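You operate a simulated robot arm through the tools that you are given. There is no shell and no other tool.

You run a simulated robot arm. Do the job below in one go: nothing can be reset, and whatever is moved stays where it is left.

## Task
Put things in order on the top of the brown table. At the end: the gold rivet stands where the white pad stood; the white pad stands on top of the green tin; the short blue pipe stands where the grey snap hook stood; the grey snap hook stands where the gold rivet stood; whatever was shut is shut again. Leave all else as you found it, and nothing knocked over.

The check looks at the end state, three seconds after you hand in, the way a careful person would. Anything else that was tipped, shoved, dropped, spilled or broken makes it a failure.

## Robot
A 6-joint arm with a two-finger gripper, fixed in place. Base frame: the origin is at the foot of the arm, x ahead of it, y to its left, z up; the work surface is at about z = 0. Readings come in mm, degrees, newtons and seconds.
With the tool pointing down near the work surface it reaches from about 240 to 620 mm from the base axis. Its first joint turns from -66.0 to 66.0 degrees. Payload 1.37 kg.
The TCP is the grasp point between the finger pads, 22 mm short of the fingertips. In the tool frame z runs along the fingers and y along their closing line. The gripper opens to 92 mm; its body begins 65 mm behind the TCP.
Orientation is told as [roll, pitch, yaw] about the base's x, y, z axes, in that order, counted from this pose: with the fingers straight down and closing along the base's y, the tool's x points along the base's -x, its y along +y and its z along -z.

## Interface
- The arm moves only by the tool servo_tool. Its arguments are lists of equal length, an entry for each row: "offset": the shift along the base's x, y, z in mm, a list of three; "turn": the turn, a rotation vector about the base's x, y, z in degrees, a list of three. In form: {"offset": [[x, y, z], ...], "turn": [[wx, wy, wz], ...]}. A call has 1 to 20 rows; each row is the pose to reach, as a shift and turn from the pose commanded when the call began. "gripper" is the closure in counts, from 0 (fully open) to 255 (shut), set as the call begins (left out, the last holds). Each row takes 0.2 s and may step no farther than 50 mm and 8.6 degrees from the row before; otherwise, or with a gripper value out of range, the whole call is refused. Where a pose cannot be reached the arm comes as near as it can. A force on the tool above 40 N (or 10 N above the force at the start of the call, whichever is more), or a blocked arm, ends the call early, and 0.2 s more pass. Each finger travels about 59.9 mm/s and halts on what it meets, pressing with about 26 N; the grip force reading is that of the motor and also rises with nothing between the fingers. The clock runs only during rows and for 0.2 s after the last one: add rows that repeat a pose to give the fingers time. The reply holds the time, the measured pose of the TCP, the force on the tool along the base axes, the opening and the grip force, in the units named above and with some noise, with the torque about the TCP (base axes, N m) and any sound that the robot's microphone picked up.
- Cameras (640 x 400 px; columns grow to the right, rows downward): "scene" is fixed at [40.5, -436.9, 581.1]; the picture's right is [0.73, -0.68, 0.00], its down [-0.41, -0.44, -0.80] and it looks along [0.54, 0.58, -0.60] (base axes); focal length 328 px, centre (320, 200). "wrist" rides on the gripper at [71, 19, -102] in the tool frame; the picture's right is [-0.26, 0.97, 0.00], its down [-0.75, -0.20, -0.62] and it looks along [-0.60, -0.16, 0.78] (tool axes); focal length 280 px, centre (320, 200).
- camera(camera): a new picture of that camera. It takes no simulated time.
- pixel_to_xyz(camera, pixels): for up to 12 pixels [column, row] of the newest picture of that camera ("zoom" is the newest enlarged one), the place [x, y, z] in the base frame of the surface seen there, good to about 3 mm. It takes no simulated time.
- enlarge(camera, box): a new picture of the part [left, top, right, bottom] of that camera's present view, enlarged. It takes no simulated time.
- close_job(): hands the job in; it is judged then, once.

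Open the gripper and draw the arm clear of the work before you hand the job in, unless the task says otherwise.

The tools are called after "Request:" by a JSON object that holds its "api" and its "payload". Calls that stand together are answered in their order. servo_tool: Moves the arm, as the interface text tells. Its arguments: {"type":"object","properties":{"offset":{"type":"array","items":{"type":"array","items":{"type":"number"}}},"turn":{"type":"array","items":{"type":"array","items":{"type":"number"}}},"gripper":{"type":"number"}},"required":["offset","turn"]} The other tools are called the same way: camera (camera) takes a picture; pixel_to_xyz (camera, pixels) gives the place of the surface under pixels of a picture; enlarge (camera, box) takes an enlarged picture of a part of a camera's view; close_job () hands the job in.

At the start:

```text
t: 0.0
position: [410.5, 60.9, 253.9]
ee_rot: [0.0, -0.1, 0.0]
contact_force: [0.1, 0.3, 1.0]
moment: [-0.01, 0.02, -0.01]
opening: 91.9
gripper_force: 0.0
```

scene: 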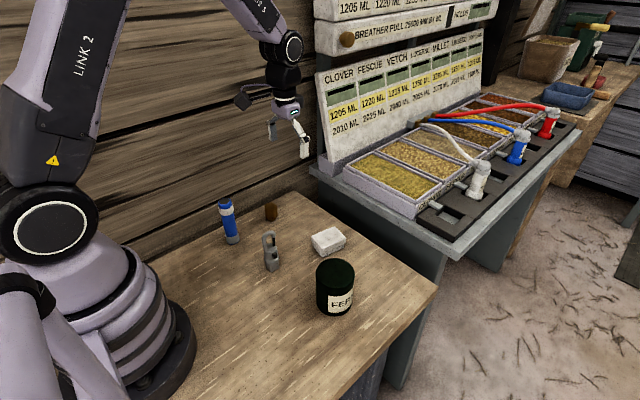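
wrist: 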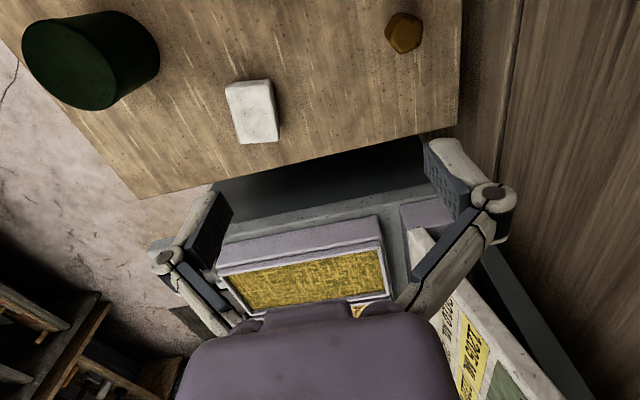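

The scene picture shows the blue pipe near (229,222), gold rivet (271,211), grey snap hook (270,251), white pad (328,241) and green tin (335,287). I enlarge this table area to see them in detail.

Request:
{"api": "enlarge", "payload": {"camera": "scene", "box": [190, 180, 390, 330]}}

Request:
{"api": "enlarge", "payload": {"camera": "wrist", "box": [0, 0, 480, 300]}}

```text
2.67 times, centred on (290, 255) of scene
```

zoom: 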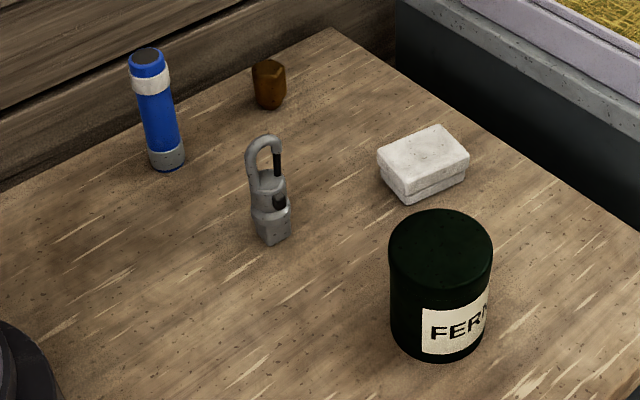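

```text
1.33 times, centred on (240, 150) of wrist
```

zoom: 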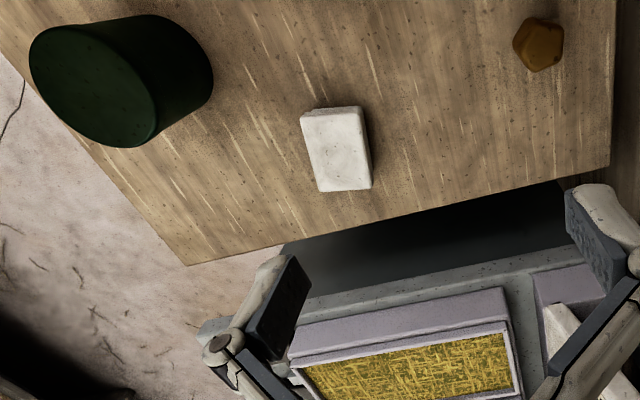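

The objects are clear now; I enlarge the scene again so that the zoom refers to it, then measure positions.

Request:
{"api": "enlarge", "payload": {"camera": "scene", "box": [190, 180, 390, 305]}}

```text
3.20 times, centred on (290, 242) of scene
```

zoom: 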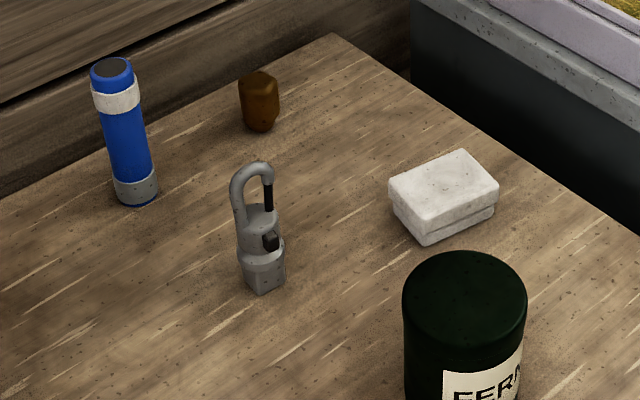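

In this zoom the pipe top is at (112,68) with its base near (137,200), the rivet top is at (259,80), the hook runs from (252,165) to (265,285), the pad top is around (443,180) and the tin top around (465,300). I measure these.

Request:
{"api": "pixel_to_xyz", "payload": {"camera": "zoom", "pixels": [[112, 68], [137, 190], [140, 208], [258, 78], [260, 105], [262, 132], [252, 165], [262, 262], [266, 294], [440, 182], [465, 290], [465, 256]]}}

Request:
{"api": "pixel_to_xyz", "payload": {"camera": "zoom", "pixels": [[391, 186], [463, 151], [497, 185], [424, 218], [425, 244], [495, 212], [393, 206], [406, 290], [524, 290], [465, 325], [330, 36], [300, 300]]}}

Request:
{"api": "pixel_to_xyz", "payload": {"camera": "wrist", "pixels": [[252, 110], [228, 86], [270, 80], [279, 136], [238, 143], [405, 32], [388, 30], [420, 35], [65, 60], [200, 150], [138, 196], [457, 122]]}}

```text
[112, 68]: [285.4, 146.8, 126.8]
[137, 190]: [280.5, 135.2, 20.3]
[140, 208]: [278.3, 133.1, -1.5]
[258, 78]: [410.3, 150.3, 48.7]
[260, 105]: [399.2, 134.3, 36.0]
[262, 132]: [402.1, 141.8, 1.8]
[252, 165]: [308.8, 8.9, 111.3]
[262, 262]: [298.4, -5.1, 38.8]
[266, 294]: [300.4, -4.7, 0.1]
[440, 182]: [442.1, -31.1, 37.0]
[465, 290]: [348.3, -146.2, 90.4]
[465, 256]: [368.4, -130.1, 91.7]
```

```text
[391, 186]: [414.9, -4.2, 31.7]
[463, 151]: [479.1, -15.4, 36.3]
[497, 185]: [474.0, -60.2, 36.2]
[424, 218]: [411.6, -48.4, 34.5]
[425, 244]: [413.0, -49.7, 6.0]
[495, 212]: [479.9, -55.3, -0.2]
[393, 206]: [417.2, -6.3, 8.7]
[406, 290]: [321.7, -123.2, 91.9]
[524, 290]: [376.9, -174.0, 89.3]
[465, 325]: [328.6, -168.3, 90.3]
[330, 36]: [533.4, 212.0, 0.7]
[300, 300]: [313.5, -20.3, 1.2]
```

```text
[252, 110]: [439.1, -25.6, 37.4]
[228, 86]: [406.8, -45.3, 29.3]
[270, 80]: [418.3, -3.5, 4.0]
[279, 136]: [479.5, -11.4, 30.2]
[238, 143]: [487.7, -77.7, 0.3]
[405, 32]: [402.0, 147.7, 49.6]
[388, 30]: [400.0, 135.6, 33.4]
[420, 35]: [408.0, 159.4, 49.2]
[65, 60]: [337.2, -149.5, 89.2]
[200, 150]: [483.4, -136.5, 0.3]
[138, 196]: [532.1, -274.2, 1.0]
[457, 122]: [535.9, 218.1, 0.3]
```

Rough layout: pipe near (287,141), rivet near (406,147), hook near (305,0), pad near (445,-31), tin near (348,-148). I zoom closer on each object to learn shape and orientation.

Request:
{"api": "enlarge", "payload": {"camera": "scene", "box": [245, 222, 295, 277]}}

Request:
{"api": "enlarge", "payload": {"camera": "scene", "box": [210, 192, 290, 250]}}

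Request:
{"api": "enlarge", "payload": {"camera": "scene", "box": [300, 215, 370, 325]}}

```text
7.27 times, centred on (270, 250) of scene
```

zoom: 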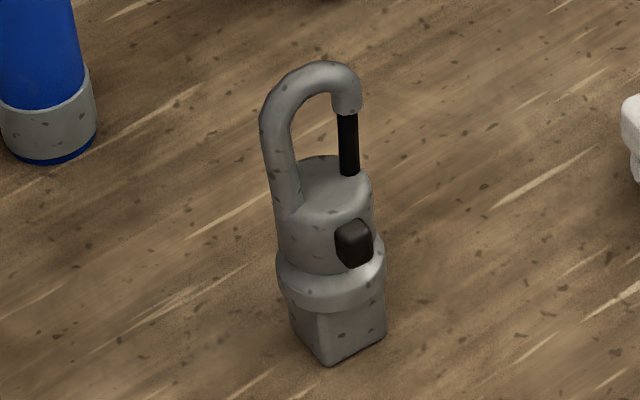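

```text
6.90 times, centred on (250, 221) of scene
```

zoom: 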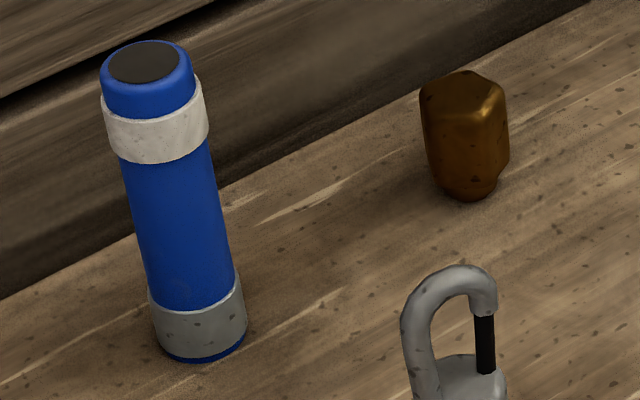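

```text
3.64 times, centred on (335, 270) of scene
```

zoom: 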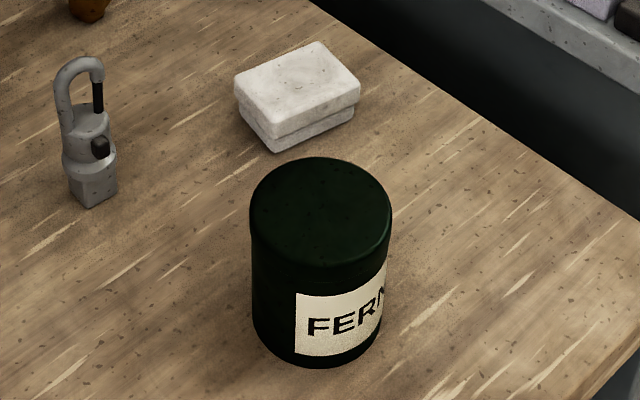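

The hook has a square base, a collar, a round body with a black button facing the camera, and a shackle with a black gate. I take its zoom again to measure heights and the button's direction.

Request:
{"api": "enlarge", "payload": {"camera": "scene", "box": [245, 222, 295, 277]}}

Request:
{"api": "pixel_to_xyz", "payload": {"camera": "zoom", "pixels": [[315, 75], [270, 120], [350, 95], [348, 150], [325, 185], [300, 240], [355, 240], [370, 235], [320, 290], [380, 280], [284, 280], [327, 362]]}}

Request:
{"api": "pixel_to_xyz", "payload": {"camera": "zoom", "pixels": [[292, 335], [384, 338], [355, 345], [305, 330], [284, 205], [372, 190], [320, 220], [347, 225], [282, 160], [318, 160], [355, 265], [346, 170]]}}

```text
7.27 times, centred on (270, 250) of scene
```

zoom: 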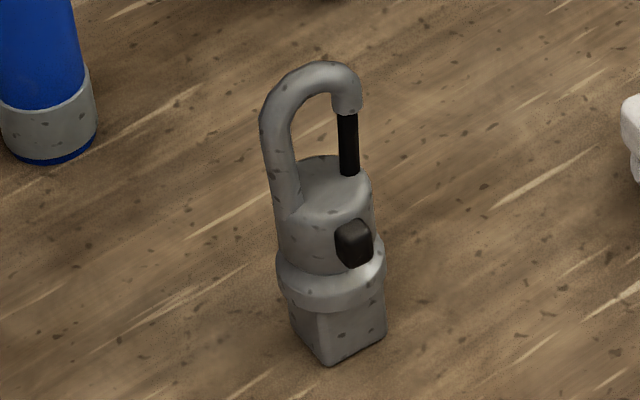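

```text
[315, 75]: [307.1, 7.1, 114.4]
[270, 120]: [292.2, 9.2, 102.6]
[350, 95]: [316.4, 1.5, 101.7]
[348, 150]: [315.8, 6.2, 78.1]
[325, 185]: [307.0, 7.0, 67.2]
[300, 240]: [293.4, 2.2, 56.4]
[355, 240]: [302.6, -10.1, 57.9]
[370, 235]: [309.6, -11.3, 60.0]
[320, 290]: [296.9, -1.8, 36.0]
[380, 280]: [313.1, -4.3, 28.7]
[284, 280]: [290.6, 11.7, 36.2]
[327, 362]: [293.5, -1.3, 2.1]
```

```text
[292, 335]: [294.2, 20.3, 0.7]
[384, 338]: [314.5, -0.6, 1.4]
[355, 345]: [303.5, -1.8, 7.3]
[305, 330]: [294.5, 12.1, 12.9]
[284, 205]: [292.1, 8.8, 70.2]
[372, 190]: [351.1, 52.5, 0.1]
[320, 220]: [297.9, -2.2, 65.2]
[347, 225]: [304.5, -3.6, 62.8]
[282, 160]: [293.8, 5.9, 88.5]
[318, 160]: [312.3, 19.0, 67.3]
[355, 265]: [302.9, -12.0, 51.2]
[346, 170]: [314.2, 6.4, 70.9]
```

The hook's square base spans about x 293–315, y -1–20, and its button faces -y at z≈57, so I must grip it along x. Now I measure the pipe and rivet in their zoom.

Request:
{"api": "enlarge", "payload": {"camera": "scene", "box": [210, 192, 290, 250]}}

Request:
{"api": "pixel_to_xyz", "payload": {"camera": "zoom", "pixels": [[147, 62], [112, 64], [180, 60], [100, 75], [194, 75], [150, 84], [165, 145], [175, 230], [200, 330], [205, 358], [158, 345], [244, 335]]}}

Request:
{"api": "pixel_to_xyz", "payload": {"camera": "zoom", "pixels": [[462, 74], [423, 90], [505, 95], [458, 104], [495, 80], [450, 150], [490, 130], [470, 198], [435, 160], [508, 155], [445, 185], [497, 180]]}}

Request:
{"api": "pixel_to_xyz", "payload": {"camera": "zoom", "pixels": [[20, 150], [330, 60], [450, 30], [560, 5], [60, 20], [300, 120], [10, 290], [580, 10], [230, 30], [400, 10]]}}

```text
6.90 times, centred on (250, 221) of scene
```

zoom: 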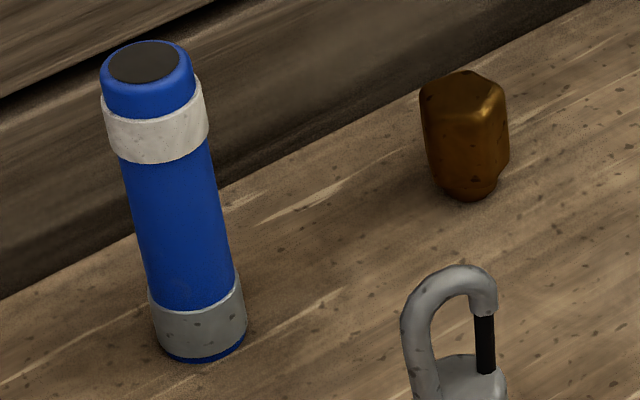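

```text
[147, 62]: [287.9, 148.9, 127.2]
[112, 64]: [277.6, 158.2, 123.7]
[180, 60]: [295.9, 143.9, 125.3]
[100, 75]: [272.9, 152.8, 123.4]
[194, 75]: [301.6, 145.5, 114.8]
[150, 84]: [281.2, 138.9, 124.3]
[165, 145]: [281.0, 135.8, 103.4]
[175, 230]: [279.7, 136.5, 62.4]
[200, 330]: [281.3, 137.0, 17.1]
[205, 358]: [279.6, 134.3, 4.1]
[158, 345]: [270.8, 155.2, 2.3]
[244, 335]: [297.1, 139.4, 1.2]
```

```text
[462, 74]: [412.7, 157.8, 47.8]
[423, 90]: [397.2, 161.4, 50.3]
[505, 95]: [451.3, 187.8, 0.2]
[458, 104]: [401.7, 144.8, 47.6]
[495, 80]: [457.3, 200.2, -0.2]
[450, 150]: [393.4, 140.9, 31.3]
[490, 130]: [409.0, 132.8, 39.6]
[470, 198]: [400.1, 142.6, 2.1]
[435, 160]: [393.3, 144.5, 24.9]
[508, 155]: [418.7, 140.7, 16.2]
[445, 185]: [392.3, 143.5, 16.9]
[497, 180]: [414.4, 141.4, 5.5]
```

```text
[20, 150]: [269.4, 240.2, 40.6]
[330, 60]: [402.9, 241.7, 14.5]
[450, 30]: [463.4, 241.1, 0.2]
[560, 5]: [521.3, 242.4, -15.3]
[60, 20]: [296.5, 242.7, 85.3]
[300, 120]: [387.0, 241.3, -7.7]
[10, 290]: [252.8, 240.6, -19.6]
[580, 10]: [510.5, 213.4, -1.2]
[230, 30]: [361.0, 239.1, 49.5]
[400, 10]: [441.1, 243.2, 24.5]
```

The wall is at y≈241, the pipe axis is near (287,148) with height 127, and the rivet is near (405,150) with height about 49. I move above the pad at (445,-31) with -10° yaw and keep the gripper open to look closer.

Request:
{"api": "servo_tool", "payload": {"offset": [[9, -23, -21], [17, -46, -42], [26, -69, -63], [34.5, -92, -84], [34.5, -92, -84]], "turn": [[0, 0, -2.5], [0, 0, -5], [0, 0, -7.5], [0, 0, -10], [0, 0, -10]], "gripper": 0}}

Request:
{"api": "camera", "payload": {"camera": "wrist"}}

Request:
{"api": "camera", "payload": {"camera": "scene"}}

```text
t: 1.2
position: [444.8, -31.8, 169.4]
ee_rot: [0.0, 0.0, -10.0]
contact_force: [-0.5, -0.4, 0.1]
moment: [0.02, 0.0, -0.03]
opening: 91.9
gripper_force: 0.1
```

```text
taken
```

wrist: 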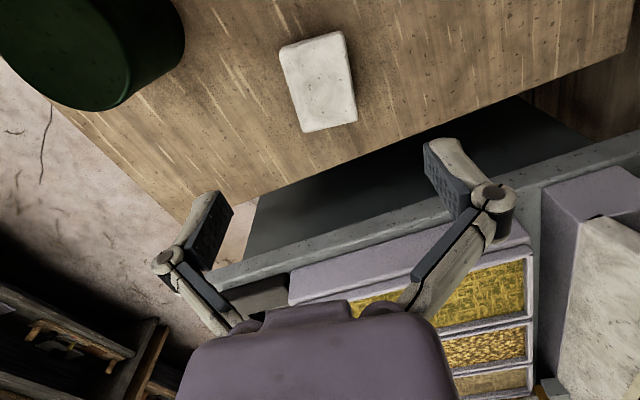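

```text
taken
```

scene: 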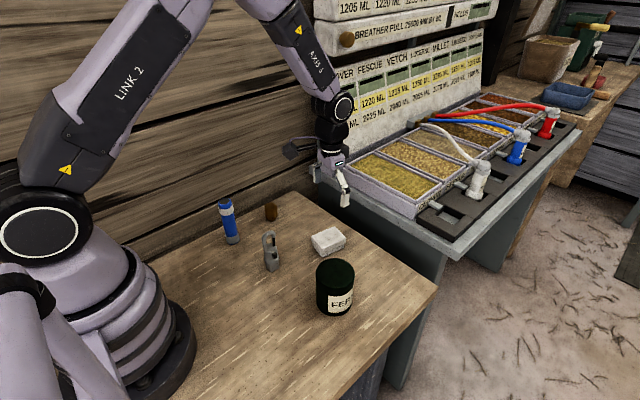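

The pad top appears at (318,82) in the wrist view, now nearly aligned with the gripper. I enlarge it and measure its corners.

Request:
{"api": "enlarge", "payload": {"camera": "wrist", "box": [250, 10, 394, 150]}}

```text
2.86 times, centred on (322, 80) of wrist
```

zoom: 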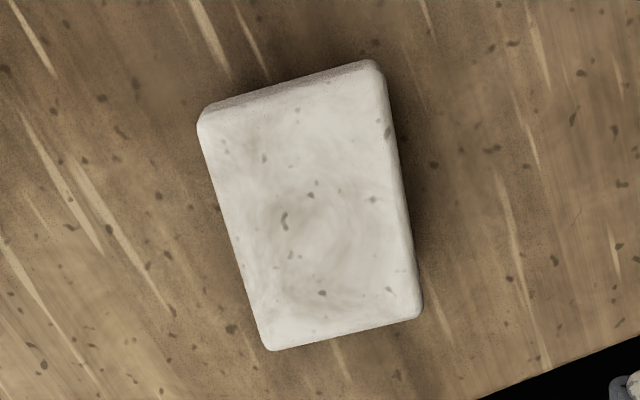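

Pad corners in this zoom are near (203,122), (380,75), (418,305) and (270,345), with the centre near (315,212). I measure these.

Request:
{"api": "pixel_to_xyz", "payload": {"camera": "zoom", "pixels": [[206, 128], [378, 78], [415, 308], [272, 343], [315, 212], [290, 100], [345, 325], [236, 235], [395, 190], [200, 112], [370, 63], [290, 88]]}}

Request:
{"api": "pixel_to_xyz", "payload": {"camera": "wrist", "pixels": [[60, 30], [120, 60], [100, 105], [20, 80], [180, 20], [205, 230], [450, 190], [480, 200], [165, 262], [340, 300]]}}

```text
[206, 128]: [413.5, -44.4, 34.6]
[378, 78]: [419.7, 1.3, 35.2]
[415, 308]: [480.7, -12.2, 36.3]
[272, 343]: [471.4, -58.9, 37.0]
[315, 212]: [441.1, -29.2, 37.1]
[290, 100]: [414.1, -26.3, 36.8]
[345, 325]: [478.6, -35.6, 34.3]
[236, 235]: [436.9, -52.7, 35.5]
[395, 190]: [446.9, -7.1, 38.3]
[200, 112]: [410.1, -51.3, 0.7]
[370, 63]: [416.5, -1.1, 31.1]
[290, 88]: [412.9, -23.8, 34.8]
```

```text
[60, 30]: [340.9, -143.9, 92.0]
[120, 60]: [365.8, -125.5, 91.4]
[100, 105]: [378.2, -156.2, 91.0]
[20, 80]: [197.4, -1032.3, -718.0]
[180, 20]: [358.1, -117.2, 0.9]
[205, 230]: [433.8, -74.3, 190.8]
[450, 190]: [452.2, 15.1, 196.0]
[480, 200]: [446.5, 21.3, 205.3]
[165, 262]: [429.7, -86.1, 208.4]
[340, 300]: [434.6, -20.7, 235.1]
```

The pad centre is about (445,-30.5) with yaw near -11° and its top at z≈37. I descend to TCP z≈27 with the fingers straddling its short side, not yet closing.

Request:
{"api": "servo_tool", "payload": {"offset": [[0, 0.5, -35], [0, 0.5, -70], [0, 0.5, -100], [0, 0.5, -125], [0, 0.5, -138], [0, 0.5, -143], [0, 0.5, -143]], "turn": [[0, 0, -1], [0, 0, -1], [0, 0, -1], [0, 0, -1], [0, 0, -1], [0, 0, -1], [0, 0, -1]], "gripper": 0}}

Request:
{"api": "camera", "payload": {"camera": "wrist"}}

Request:
{"api": "enlarge", "payload": {"camera": "scene", "box": [250, 170, 410, 290]}}

```text
t: 2.8
position: [443.2, -30.7, 27.7]
ee_rot: [0.0, -0.1, -11.1]
contact_force: [-0.1, 0.1, 0.5]
moment: [-0.03, 0.01, 0.02]
opening: 92.0
gripper_force: 0.0
```

```text
taken
```

wrist: 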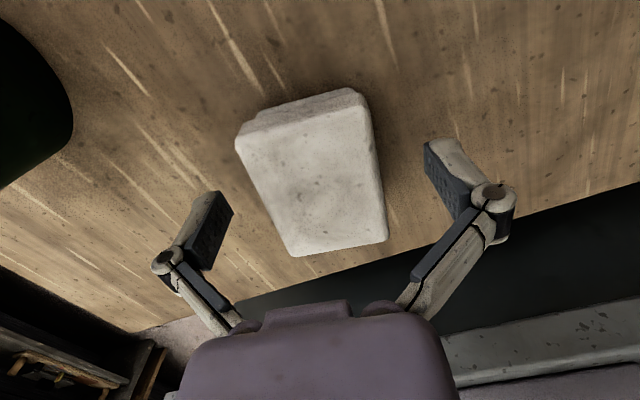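

```text
3.33 times, centred on (330, 230) of scene
```

zoom: 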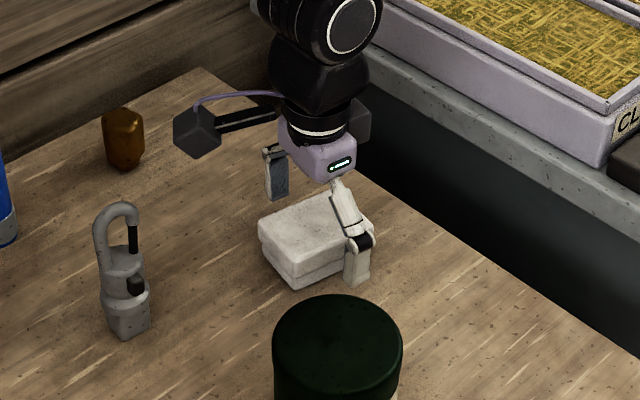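

Fingers straddle the pad evenly with no contact. I close the gripper and hold for a second.

Request:
{"api": "servo_tool", "payload": {"offset": [[0, 0, 0], [0, 0, 0], [0, 0, 0], [0, 0, 0], [0, 0, 0]], "turn": [[0, 0, 0], [0, 0, 0], [0, 0, 0], [0, 0, 0], [0, 0, 0]], "gripper": 255}}

Request:
{"api": "camera", "payload": {"camera": "wrist"}}

```text
t: 4.0
position: [445.0, -29.9, 27.3]
ee_rot: [0.0, 0.0, -11.1]
contact_force: [-1.8, 0.8, 4.9]
moment: [-0.03, -0.02, 0.02]
opening: 49.4
gripper_force: 25.9
```

```text
taken
```

wrist: 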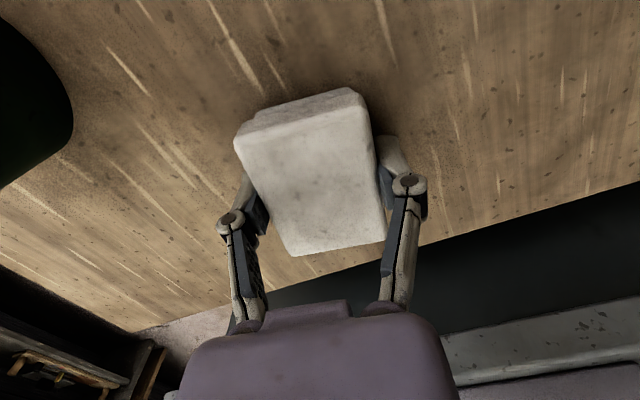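

The pad is gripped at 49.4 mm opening. I lift it 125 mm straight up and carry it above the tin at (349,-149).

Request:
{"api": "servo_tool", "payload": {"offset": [[0, 0, 10], [0, 0, 35], [0, 0, 70], [0, 0, 105], [0, 0, 125], [-12, -15, 125], [-30, -37, 125], [-50, -62, 125], [-70, -86, 125], [-86, -106, 125], [-96, -118.5, 125], [-96, -118.5, 125]], "turn": [[0, 0, 0], [0, 0, 0], [0, 0, 0], [0, 0, 0], [0, 0, 0], [0, 0, 0], [0, 0, 0], [0, 0, 0], [0, 0, 0], [0, 0, 0], [0, 0, 0], [0, 0, 0]], "gripper": 255}}

Request:
{"api": "camera", "payload": {"camera": "wrist"}}

Request:
{"api": "enlarge", "payload": {"camera": "scene", "box": [250, 190, 410, 330]}}

```text
t: 6.6
position: [349.7, -148.0, 153.1]
ee_rot: [0.0, -0.1, -11.0]
contact_force: [0.1, 0.1, 0.1]
moment: [0.0, 0.02, 0.0]
opening: 49.3
gripper_force: 26.0
```

```text
taken
```

wrist: 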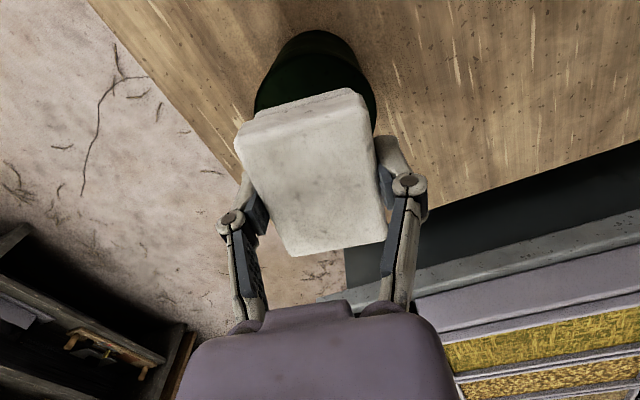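

```text
2.86 times, centred on (330, 260) of scene
```

zoom: 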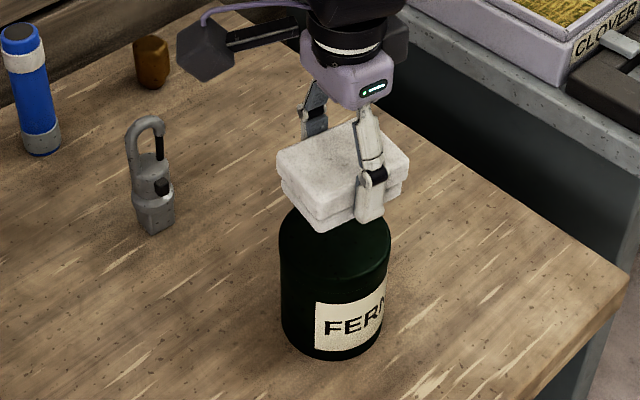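

The pad hangs level above the tin. I check the held pad's corners and the tin's edge before lowering.

Request:
{"api": "pixel_to_xyz", "payload": {"camera": "wrist", "pixels": [[238, 143], [362, 108], [385, 236], [292, 252], [310, 180], [315, 45], [370, 80], [262, 100]]}}

Request:
{"api": "pixel_to_xyz", "payload": {"camera": "zoom", "pixels": [[280, 158], [322, 192], [408, 160], [320, 230], [335, 245], [283, 235], [388, 250], [335, 352], [284, 178]]}}

```text
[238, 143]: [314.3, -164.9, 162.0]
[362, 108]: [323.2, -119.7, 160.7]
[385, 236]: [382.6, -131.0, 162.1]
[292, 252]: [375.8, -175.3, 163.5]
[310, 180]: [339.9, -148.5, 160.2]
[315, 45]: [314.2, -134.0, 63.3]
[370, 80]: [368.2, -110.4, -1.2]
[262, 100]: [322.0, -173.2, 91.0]
```

```text
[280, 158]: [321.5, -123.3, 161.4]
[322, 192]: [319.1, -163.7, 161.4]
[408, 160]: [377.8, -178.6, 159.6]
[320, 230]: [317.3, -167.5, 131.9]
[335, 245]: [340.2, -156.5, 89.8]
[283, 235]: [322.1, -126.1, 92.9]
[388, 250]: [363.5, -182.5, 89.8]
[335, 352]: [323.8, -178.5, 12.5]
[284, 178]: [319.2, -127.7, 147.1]
```

The pad centre is at about (349,-148) and its bottom at z≈125, with the tin top at z≈91. I lower 32 mm with a 1 mm y correction and then check the force.

Request:
{"api": "servo_tool", "payload": {"offset": [[0, -1, -10], [0, -1, -20], [0, -1, -27], [0, -1, -30], [0, -1, -32], [0, -1, -32]], "turn": [[0, 0, 0], [0, 0, 0], [0, 0, 0], [0, 0, 0], [0, 0, 0], [0, 0, 0]], "gripper": 255}}

Request:
{"api": "enlarge", "payload": {"camera": "scene", "box": [290, 220, 390, 320]}}

```text
t: 8.0
position: [347.9, -150.2, 120.8]
ee_rot: [0.0, 0.0, -11.1]
contact_force: [-0.7, 0.2, -1.8]
moment: [0.0, -0.02, -0.01]
opening: 49.2
gripper_force: 26.3
```

```text
4.00 times, centred on (340, 270) of scene
```

zoom: 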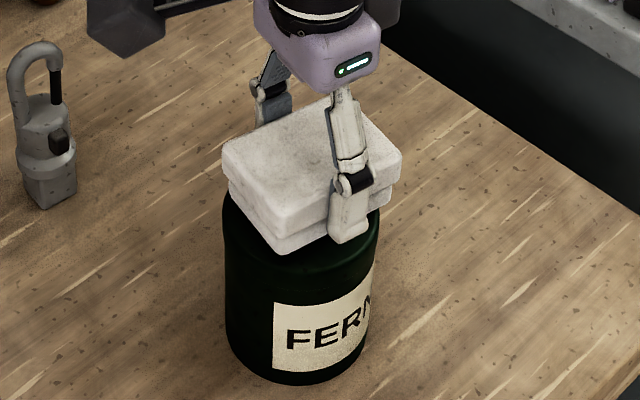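

The pad is about to meet the tin with no clear contact force yet. I lower in 1 mm steps while watching the force.

Request:
{"api": "servo_tool", "payload": {"offset": [[0, 0, -0.5], [0, 0, -1], [0, 0, -1]], "turn": [[0, 0, 0], [0, 0, 0], [0, 0, 0]], "gripper": 255}}

```text
t: 8.8
position: [349.2, -150.0, 119.3]
ee_rot: [0.0, 0.1, -11.0]
contact_force: [-0.2, -0.1, -1.7]
moment: [0.01, -0.04, -0.02]
opening: 49.4
gripper_force: 25.6
```

Force still reads about -1.7 N, so I lower one more millimetre.

Request:
{"api": "servo_tool", "payload": {"offset": [[0, 0, -0.5], [0, 0, -1], [0, 0, -1]], "turn": [[0, 0, 0], [0, 0, 0], [0, 0, 0]], "gripper": 255}}

Request:
{"api": "enlarge", "payload": {"camera": "scene", "box": [310, 240, 370, 290]}}

```text
t: 9.6
position: [349.7, -149.6, 118.3]
ee_rot: [0.0, 0.0, -11.1]
contact_force: [0.1, 0.9, -0.7]
moment: [0.01, 0.02, 0.03]
opening: 49.4
gripper_force: 25.9
```

```text
8.00 times, centred on (340, 265) of scene
```

zoom: 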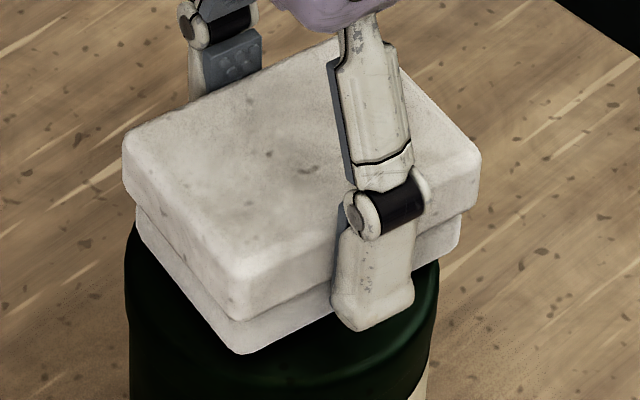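

The pad looks all but touching; the force is still near zero. I lower another 1 mm in small steps.

Request:
{"api": "servo_tool", "payload": {"offset": [[0, 0, -0.5], [0, 0, -1], [0, 0, -1]], "turn": [[0, 0, 0], [0, 0, 0], [0, 0, 0]], "gripper": 255}}

```text
t: 10.4
position: [349.1, -149.0, 116.5]
ee_rot: [0.0, -0.1, -11.0]
contact_force: [0.5, -0.2, -0.1]
moment: [0.03, 0.0, -0.01]
opening: 49.5
gripper_force: 25.8
```

The force is still about zero, so I lower another millimetre.

Request:
{"api": "servo_tool", "payload": {"offset": [[0, 0, -0.5], [0, 0, -1], [0, 0, -1]], "turn": [[0, 0, 0], [0, 0, 0], [0, 0, 0]], "gripper": 255}}

Request:
{"api": "enlarge", "payload": {"camera": "scene", "box": [310, 240, 370, 290]}}

```text
t: 11.2
position: [348.7, -149.4, 116.2]
ee_rot: [0.0, -0.1, -11.0]
contact_force: [-3.2, -1.5, 15.9]
moment: [-0.07, 0.09, 0.05]
opening: 49.8
gripper_force: 25.7
```

```text
8.00 times, centred on (340, 265) of scene
```

zoom: 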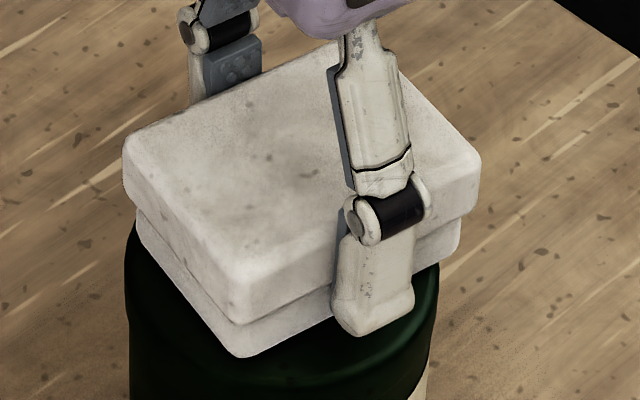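

Contact reads 15.9 N, so the pad rests on the tin. I back off 0.6 mm, then open the gripper.

Request:
{"api": "servo_tool", "payload": {"offset": [[0, 0, 0.3], [0, 0, 0.6], [0, 0, 0.6]], "turn": [[0, 0, 0], [0, 0, 0], [0, 0, 0]], "gripper": 255}}

Request:
{"api": "servo_tool", "payload": {"offset": [[0, 0, 0], [0, 0, 0], [0, 0, 0], [0, 0, 0], [0, 0, 0]], "turn": [[0, 0, 0], [0, 0, 0], [0, 0, 0], [0, 0, 0], [0, 0, 0]], "gripper": 0}}

Request:
{"api": "enlarge", "payload": {"camera": "scene", "box": [280, 220, 380, 320]}}

Request:
{"api": "camera", "payload": {"camera": "wrist"}}

```text
t: 12.0
position: [348.8, -150.5, 117.6]
ee_rot: [0.1, 0.1, -10.9]
contact_force: [1.7, -0.3, 2.0]
moment: [-0.08, -0.14, 0.02]
opening: 49.5
gripper_force: 25.9
```

```text
t: 13.2
position: [348.1, -149.8, 117.1]
ee_rot: [0.1, 0.1, -11.1]
contact_force: [-0.3, -0.9, -0.7]
moment: [-0.02, 0.0, 0.01]
opening: 92.1
gripper_force: 0.0
```

```text
4.00 times, centred on (330, 270) of scene
```

zoom: 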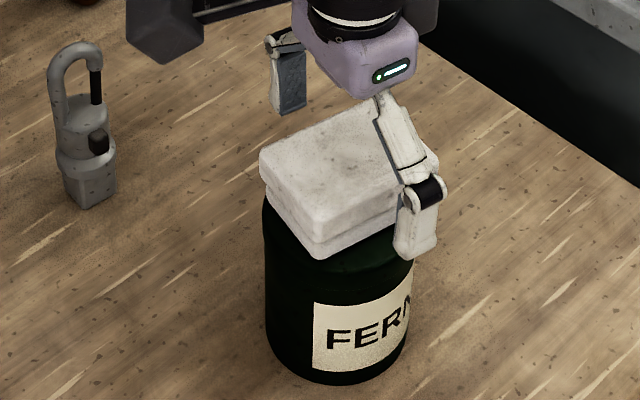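

```text
taken
```

wrist: 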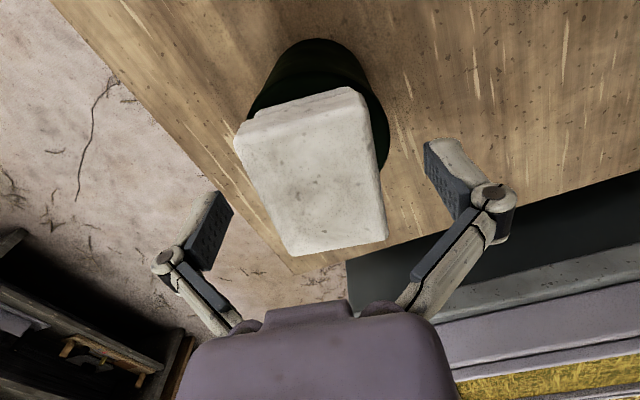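

The pad rests flat on the tin and the fingers are clear. I lift straight up 95 mm, then travel above everything to over the rivet near (405,150) while turning to yaw +90°.

Request:
{"api": "servo_tool", "payload": {"offset": [[0, 0, 25], [0, 0, 60], [0, 0, 95], [4, 23, 95], [8, 46, 95], [13, 69, 95], [17, 92, 95], [22, 115, 95], [26, 138, 95], [30, 161, 95], [35, 184, 95], [39, 207, 95], [43, 230, 95], [48, 253, 95], [52, 276, 95], [56, 299, 80], [56, 299, 60], [56, 299, 60]], "turn": [[0, 0, 0], [0, 0, 0], [0, 0, 0], [0, 0, 8], [0, 0, 16], [0, 0, 24], [0, 0, 32], [0, 0, 40], [0, 0, 48], [0, 0, 56], [0, 0, 64], [0, 0, 72], [0, 0, 80], [0, 0, 88], [0, 0, 96], [0, 0, 101], [0, 0, 101], [0, 0, 101]], "gripper": 0}}

Request:
{"api": "camera", "payload": {"camera": "wrist"}}

Request:
{"api": "camera", "payload": {"camera": "scene"}}

```text
t: 17.0
position: [404.6, 150.8, 177.3]
ee_rot: [0.0, 0.0, 90.0]
contact_force: [0.0, -0.4, -0.4]
moment: [-0.01, 0.01, -0.01]
opening: 91.9
gripper_force: 0.0
```

```text
taken
```

wrist: 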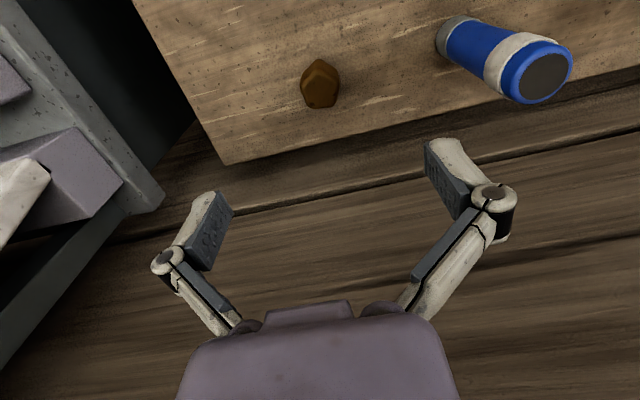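

```text
taken
```

scene: 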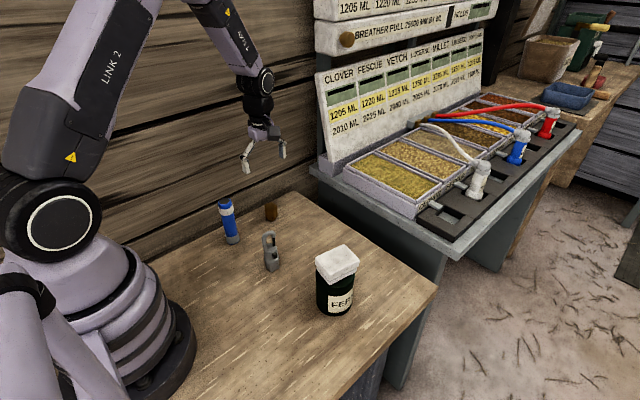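

The wrist camera now shows the rivet at (320,83) and the pipe at (505,58). I enlarge both to see the rivet's cross-section and the pipe's end.

Request:
{"api": "enlarge", "payload": {"camera": "wrist", "box": [420, 5, 590, 115]}}

Request:
{"api": "enlarge", "payload": {"camera": "wrist", "box": [280, 40, 360, 125]}}

Request:
{"api": "pixel_to_xyz", "payload": {"camera": "zoom", "pixels": [[320, 100], [225, 180], [240, 290], [340, 320], [400, 240], [385, 170], [330, 230], [300, 150], [250, 300], [335, 315], [325, 90], [290, 250]]}}

```text
3.64 times, centred on (505, 60) of wrist
```

zoom: 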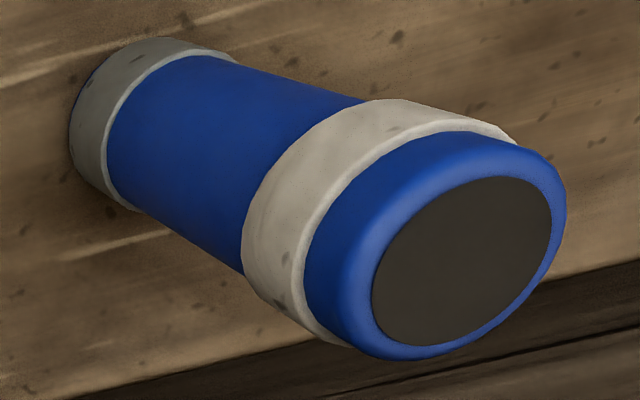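

```text
4.71 times, centred on (320, 82) of wrist
```

zoom: 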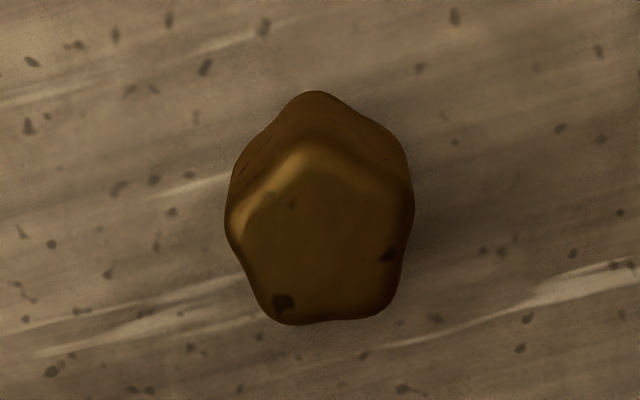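

```text
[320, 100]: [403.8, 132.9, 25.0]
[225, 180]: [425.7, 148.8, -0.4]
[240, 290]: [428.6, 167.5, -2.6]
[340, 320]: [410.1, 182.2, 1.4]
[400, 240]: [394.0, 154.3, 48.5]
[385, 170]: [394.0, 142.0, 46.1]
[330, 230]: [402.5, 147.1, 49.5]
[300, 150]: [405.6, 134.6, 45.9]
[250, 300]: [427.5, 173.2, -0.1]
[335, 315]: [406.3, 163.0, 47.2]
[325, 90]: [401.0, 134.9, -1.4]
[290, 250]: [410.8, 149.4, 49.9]
```

The rivet is a rounded pentagonal block; I measure its top vertices inside the outline and its base.

Request:
{"api": "pixel_to_xyz", "payload": {"camera": "zoom", "pixels": [[304, 155], [238, 218], [405, 205], [275, 308], [380, 304], [322, 240], [240, 200], [410, 190], [320, 300], [262, 270], [395, 250], [316, 96]]}}

Request:
{"api": "pixel_to_xyz", "payload": {"camera": "wrist", "pixels": [[543, 77], [520, 97], [570, 62], [510, 75], [443, 35], [525, 45], [560, 90], [495, 70], [480, 40], [505, 58]]}}

```text
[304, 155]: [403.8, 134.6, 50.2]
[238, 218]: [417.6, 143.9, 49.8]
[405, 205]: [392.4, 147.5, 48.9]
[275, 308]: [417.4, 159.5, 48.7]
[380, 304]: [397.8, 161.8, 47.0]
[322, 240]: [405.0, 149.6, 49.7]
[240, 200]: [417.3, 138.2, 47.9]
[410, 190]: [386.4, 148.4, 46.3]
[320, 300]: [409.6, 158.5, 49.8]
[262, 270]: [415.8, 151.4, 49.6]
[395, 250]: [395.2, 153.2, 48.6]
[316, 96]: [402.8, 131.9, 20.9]
```

```text
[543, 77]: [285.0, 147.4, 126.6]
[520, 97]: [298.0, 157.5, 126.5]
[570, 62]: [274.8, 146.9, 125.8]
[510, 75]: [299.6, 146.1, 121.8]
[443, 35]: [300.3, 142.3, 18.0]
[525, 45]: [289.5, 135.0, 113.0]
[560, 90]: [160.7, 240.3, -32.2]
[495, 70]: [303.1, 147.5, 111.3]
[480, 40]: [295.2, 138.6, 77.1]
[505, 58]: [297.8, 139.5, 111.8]
```

The rivet's centre is about (405.8,149.5) with a flat facing roughly 11° from x and a vertex opposite. I turn 11° more so the fingers close flat-to-vertex, and descend to TCP z≈27 with the gripper open.

Request:
{"api": "servo_tool", "payload": {"offset": [[0.8, 0.6, -20], [0.8, 0.6, -50], [0.8, 0.6, -80], [0.8, 0.6, -110], [0.8, 0.6, -130], [0.8, 0.6, -143], [0.8, 0.6, -149.5], [0.8, 0.6, -149.5]], "turn": [[0, 0, 5.5], [0, 0, 11], [0, 0, 11], [0, 0, 11], [0, 0, 11], [0, 0, 11], [0, 0, 11], [0, 0, 11]], "gripper": 0}}

Request:
{"api": "camera", "payload": {"camera": "wrist"}}

Request:
{"api": "enlarge", "payload": {"camera": "scene", "box": [205, 140, 335, 240]}}

```text
t: 18.8
position: [405.3, 149.4, 28.0]
ee_rot: [-0.1, -0.1, 101.0]
contact_force: [0.2, 0.4, -0.6]
moment: [-0.02, 0.0, -0.02]
opening: 91.9
gripper_force: 0.0
```

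```text
taken
```

wrist: 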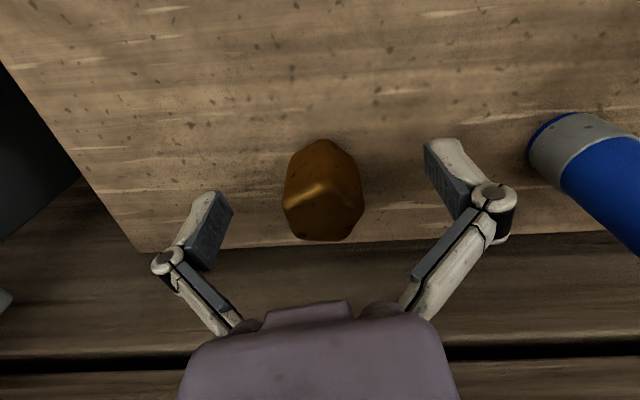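

```text
4.00 times, centred on (270, 190) of scene
```

zoom: 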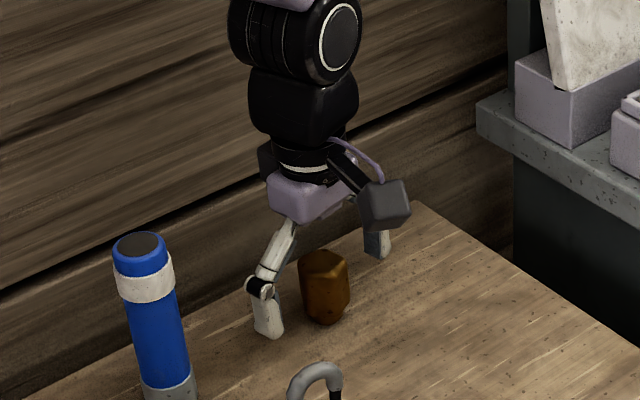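

The rivet sits between the open fingers. I check its centring against the two pads before closing.

Request:
{"api": "pixel_to_xyz", "payload": {"camera": "wrist", "pixels": [[223, 215], [205, 250], [432, 165], [455, 195], [322, 215], [300, 200], [352, 185], [325, 150], [286, 190], [361, 190], [325, 238]]}}

```text
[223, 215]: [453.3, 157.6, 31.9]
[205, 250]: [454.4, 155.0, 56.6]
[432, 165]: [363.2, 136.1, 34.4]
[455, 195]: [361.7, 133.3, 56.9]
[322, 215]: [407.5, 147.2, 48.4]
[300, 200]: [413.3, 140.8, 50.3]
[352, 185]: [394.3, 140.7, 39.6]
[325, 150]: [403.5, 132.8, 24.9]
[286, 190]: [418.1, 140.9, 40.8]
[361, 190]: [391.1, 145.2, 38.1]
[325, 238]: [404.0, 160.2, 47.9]
```

Pads are at x≈453 and x≈363, with the rivet spanning about 391–418, so it is near centre. I close the gripper.

Request:
{"api": "servo_tool", "payload": {"offset": [[0, 0, 0], [0, 0, 0], [0, 0, 0], [0, 0, 0], [0, 0, 0], [0, 0, 0]], "turn": [[0, 0, 0], [0, 0, 0], [0, 0, 0], [0, 0, 0], [0, 0, 0], [0, 0, 0]], "gripper": 255}}

Request:
{"api": "camera", "payload": {"camera": "wrist"}}

Request:
{"api": "enlarge", "payload": {"camera": "scene", "box": [205, 140, 335, 240]}}

```text
t: 20.2
position: [406.0, 149.7, 28.0]
ee_rot: [0.0, 0.0, 101.1]
contact_force: [-0.3, -0.1, 1.8]
moment: [-0.03, 0.01, 0.04]
opening: 32.0
gripper_force: 26.2
```

```text
taken
```

wrist: 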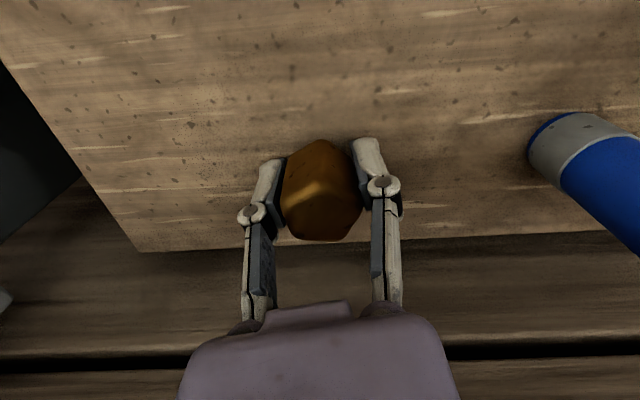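

```text
4.00 times, centred on (270, 190) of scene
```

zoom: 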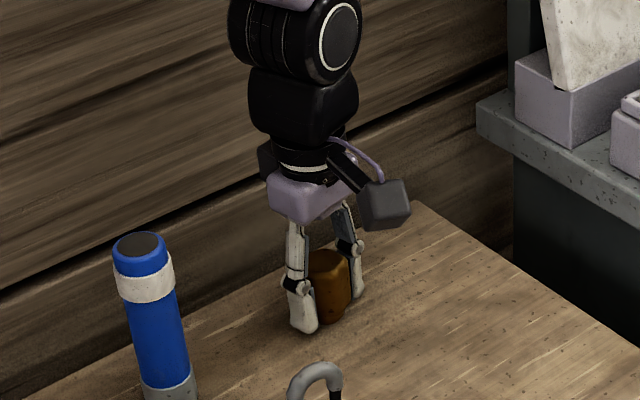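

The rivet is held at 32 mm opening and still upright. I lift it 60 mm, and move it over to the pad's old place at (445,-30.5).

Request:
{"api": "servo_tool", "payload": {"offset": [[0, 0, 8], [0, 0, 30], [0, 0, 60], [4, -20, 60], [12, -55, 60], [20, -90, 60], [28, -125, 60], [35, -158, 60], [39.2, -180, 60], [39.2, -180, 60]], "turn": [[0, 0, 0], [0, 0, 0], [0, 0, 0], [0, 0, 0], [0, 0, 0], [0, 0, 0], [0, 0, 0], [0, 0, 0], [0, 0, 0], [0, 0, 0]], "gripper": 255}}

Request:
{"api": "camera", "payload": {"camera": "wrist"}}

Request:
{"api": "enlarge", "payload": {"camera": "scene", "box": [250, 160, 410, 280]}}

```text
t: 22.4
position: [447.4, -30.7, 87.7]
ee_rot: [-0.1, -0.1, 101.1]
contact_force: [-0.5, 0.4, 0.8]
moment: [0.02, 0.0, 0.02]
opening: 32.0
gripper_force: 26.0
```

```text
taken
```

wrist: 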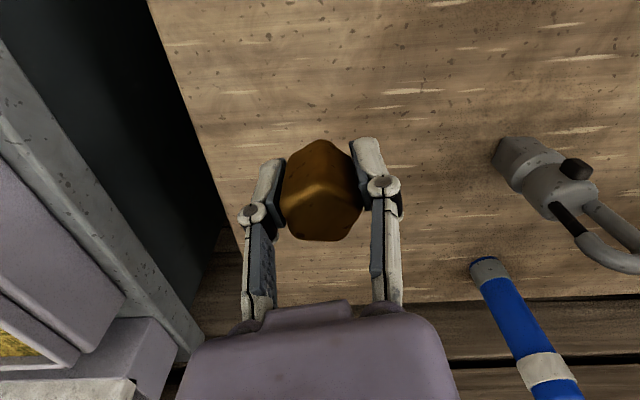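

```text
3.33 times, centred on (330, 220) of scene
```

zoom: 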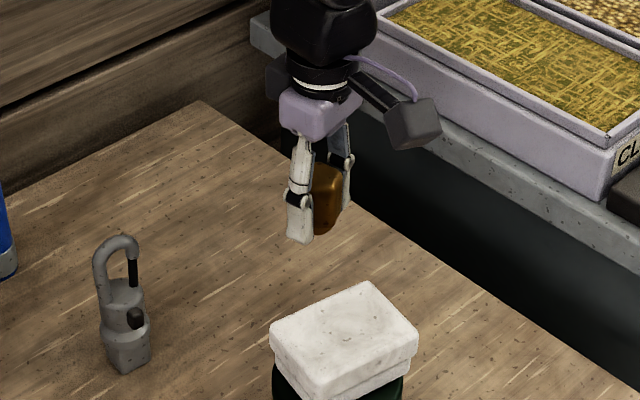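

The rivet is held steady above (445,-30.5). I lower it 58.5 mm, stopping just above the table.

Request:
{"api": "servo_tool", "payload": {"offset": [[0, 0, -20], [0, 0, -38], [0, 0, -50], [0, 0, -56], [0, 0, -58.5], [0, 0, -58.5]], "turn": [[0, 0, 0], [0, 0, 0], [0, 0, 0], [0, 0, 0], [0, 0, 0], [0, 0, 0]], "gripper": 255}}

Request:
{"api": "servo_tool", "payload": {"offset": [[0, 0, -0.5], [0, 0, -1], [0, 0, -1]], "turn": [[0, 0, 0], [0, 0, 0], [0, 0, 0]], "gripper": 255}}

```text
t: 23.8
position: [445.4, -31.5, 28.2]
ee_rot: [0.0, 0.0, 101.0]
contact_force: [-0.2, 0.2, 0.0]
moment: [-0.02, 0.01, 0.0]
opening: 32.0
gripper_force: 25.9
```

```text
t: 24.6
position: [444.3, -30.0, 28.5]
ee_rot: [0.0, -0.1, 101.0]
contact_force: [-0.5, 0.0, 2.0]
moment: [-0.01, 0.01, 0.01]
opening: 32.1
gripper_force: 25.7
```

Contact force is only about 2 N at commanded z 27.5. I lower half a millimetre more.

Request:
{"api": "servo_tool", "payload": {"offset": [[0, 0, -0.3], [0, 0, -0.6], [0, 0, -0.6]], "turn": [[0, 0, 0], [0, 0, 0], [0, 0, 0]], "gripper": 255}}

Request:
{"api": "enlarge", "payload": {"camera": "scene", "box": [280, 200, 360, 260]}}

```text
t: 25.4
position: [444.2, -30.1, 28.0]
ee_rot: [-0.1, 0.0, 101.0]
contact_force: [-1.6, -4.0, 10.5]
moment: [-0.1, 0.08, 0.0]
opening: 32.2
gripper_force: 26.6
```

```text
6.67 times, centred on (320, 230) of scene
```

zoom: 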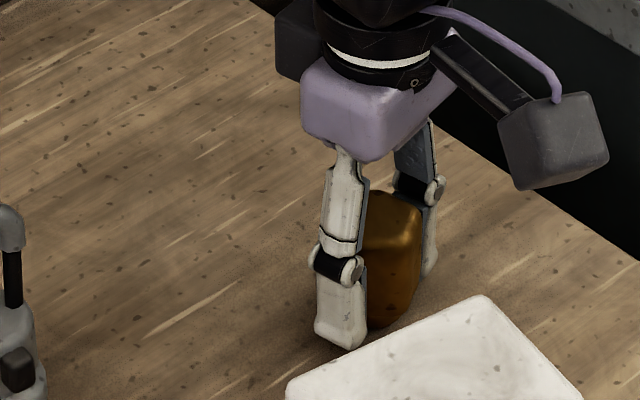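

The rivet touches the table with 10.5 N. I back off 0.4 mm and open the fingers.

Request:
{"api": "servo_tool", "payload": {"offset": [[0, 0, 0.4], [0, 0, 0.4]], "turn": [[0, 0, 0], [0, 0, 0]], "gripper": 255}}

Request:
{"api": "servo_tool", "payload": {"offset": [[0, 0, 0], [0, 0, 0], [0, 0, 0], [0, 0, 0], [0, 0, 0]], "turn": [[0, 0, 0], [0, 0, 0], [0, 0, 0], [0, 0, 0], [0, 0, 0]], "gripper": 0}}

Request:
{"api": "camera", "payload": {"camera": "wrist"}}

Request:
{"api": "enlarge", "payload": {"camera": "scene", "box": [280, 200, 360, 260]}}

```text
t: 26.0
position: [444.7, -28.4, 27.3]
ee_rot: [0.0, 0.0, 101.0]
contact_force: [2.0, 0.0, 3.2]
moment: [0.01, -0.05, 0.05]
opening: 32.1
gripper_force: 25.8
```

```text
t: 27.2
position: [445.1, -30.3, 26.8]
ee_rot: [-0.1, 0.0, 100.9]
contact_force: [1.2, 0.1, -0.3]
moment: [0.04, 0.02, 0.01]
opening: 92.0
gripper_force: 0.0
```

```text
taken
```

wrist: 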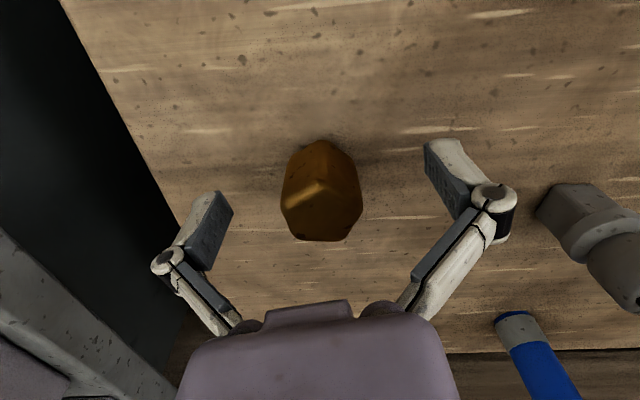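

```text
6.67 times, centred on (320, 230) of scene
```

zoom: 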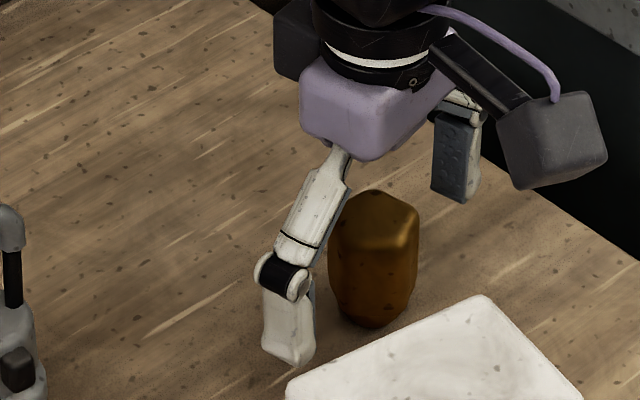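

The rivet stands upright at its new place. I lift straight up, then move above the hook near (304,9.5) with yaw 90°, high enough to clear its 114 mm top.

Request:
{"api": "servo_tool", "payload": {"offset": [[0, 0, 20], [0, 0, 60], [0, 0, 100], [0, 0, 140], [0, 0, 173], [-20, 6, 173], [-55, 16, 173], [-90, 26, 173], [-120, 34, 173], [-141, 40, 173], [-141, 40, 173]], "turn": [[0, 0, 0], [0, 0, 0], [0, 0, 0], [0, 0, 0], [0, 0, 0], [0, 0, -5.5], [0, 0, -11], [0, 0, -11], [0, 0, -11], [0, 0, -11], [0, 0, -11]], "gripper": 0}}

Request:
{"api": "camera", "payload": {"camera": "wrist"}}

Request:
{"api": "camera", "payload": {"camera": "scene"}}

```text
t: 29.6
position: [303.6, 10.9, 199.5]
ee_rot: [0.1, -0.1, 90.0]
contact_force: [-0.2, 0.6, -0.7]
moment: [0.0, 0.01, -0.01]
opening: 91.8
gripper_force: 0.0
```

```text
taken
```

wrist: 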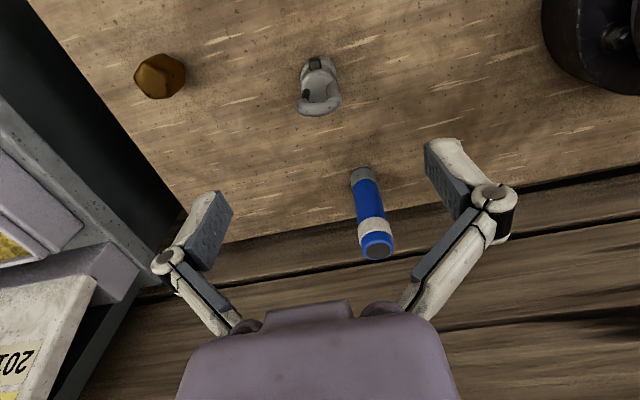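

```text
taken
```

scene: 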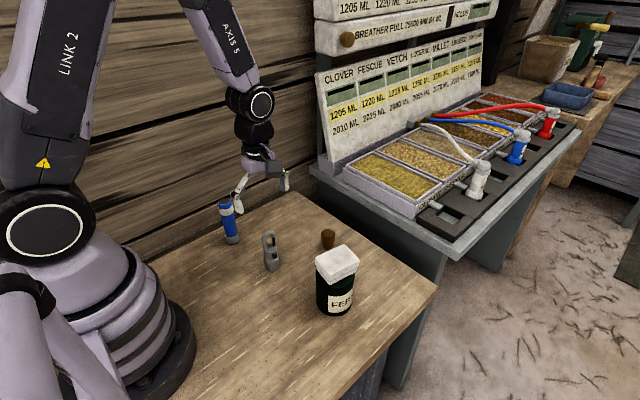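

The hook is at (320,87) in the wrist view. I enlarge it and measure.

Request:
{"api": "enlarge", "payload": {"camera": "wrist", "box": [285, 45, 357, 125]}}

```text
5.00 times, centred on (321, 85) of wrist
```

zoom: 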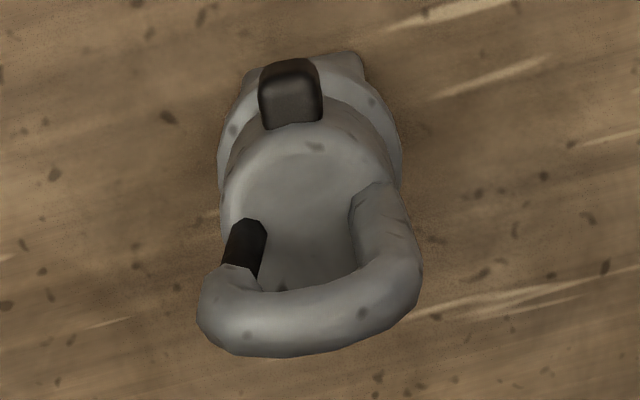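

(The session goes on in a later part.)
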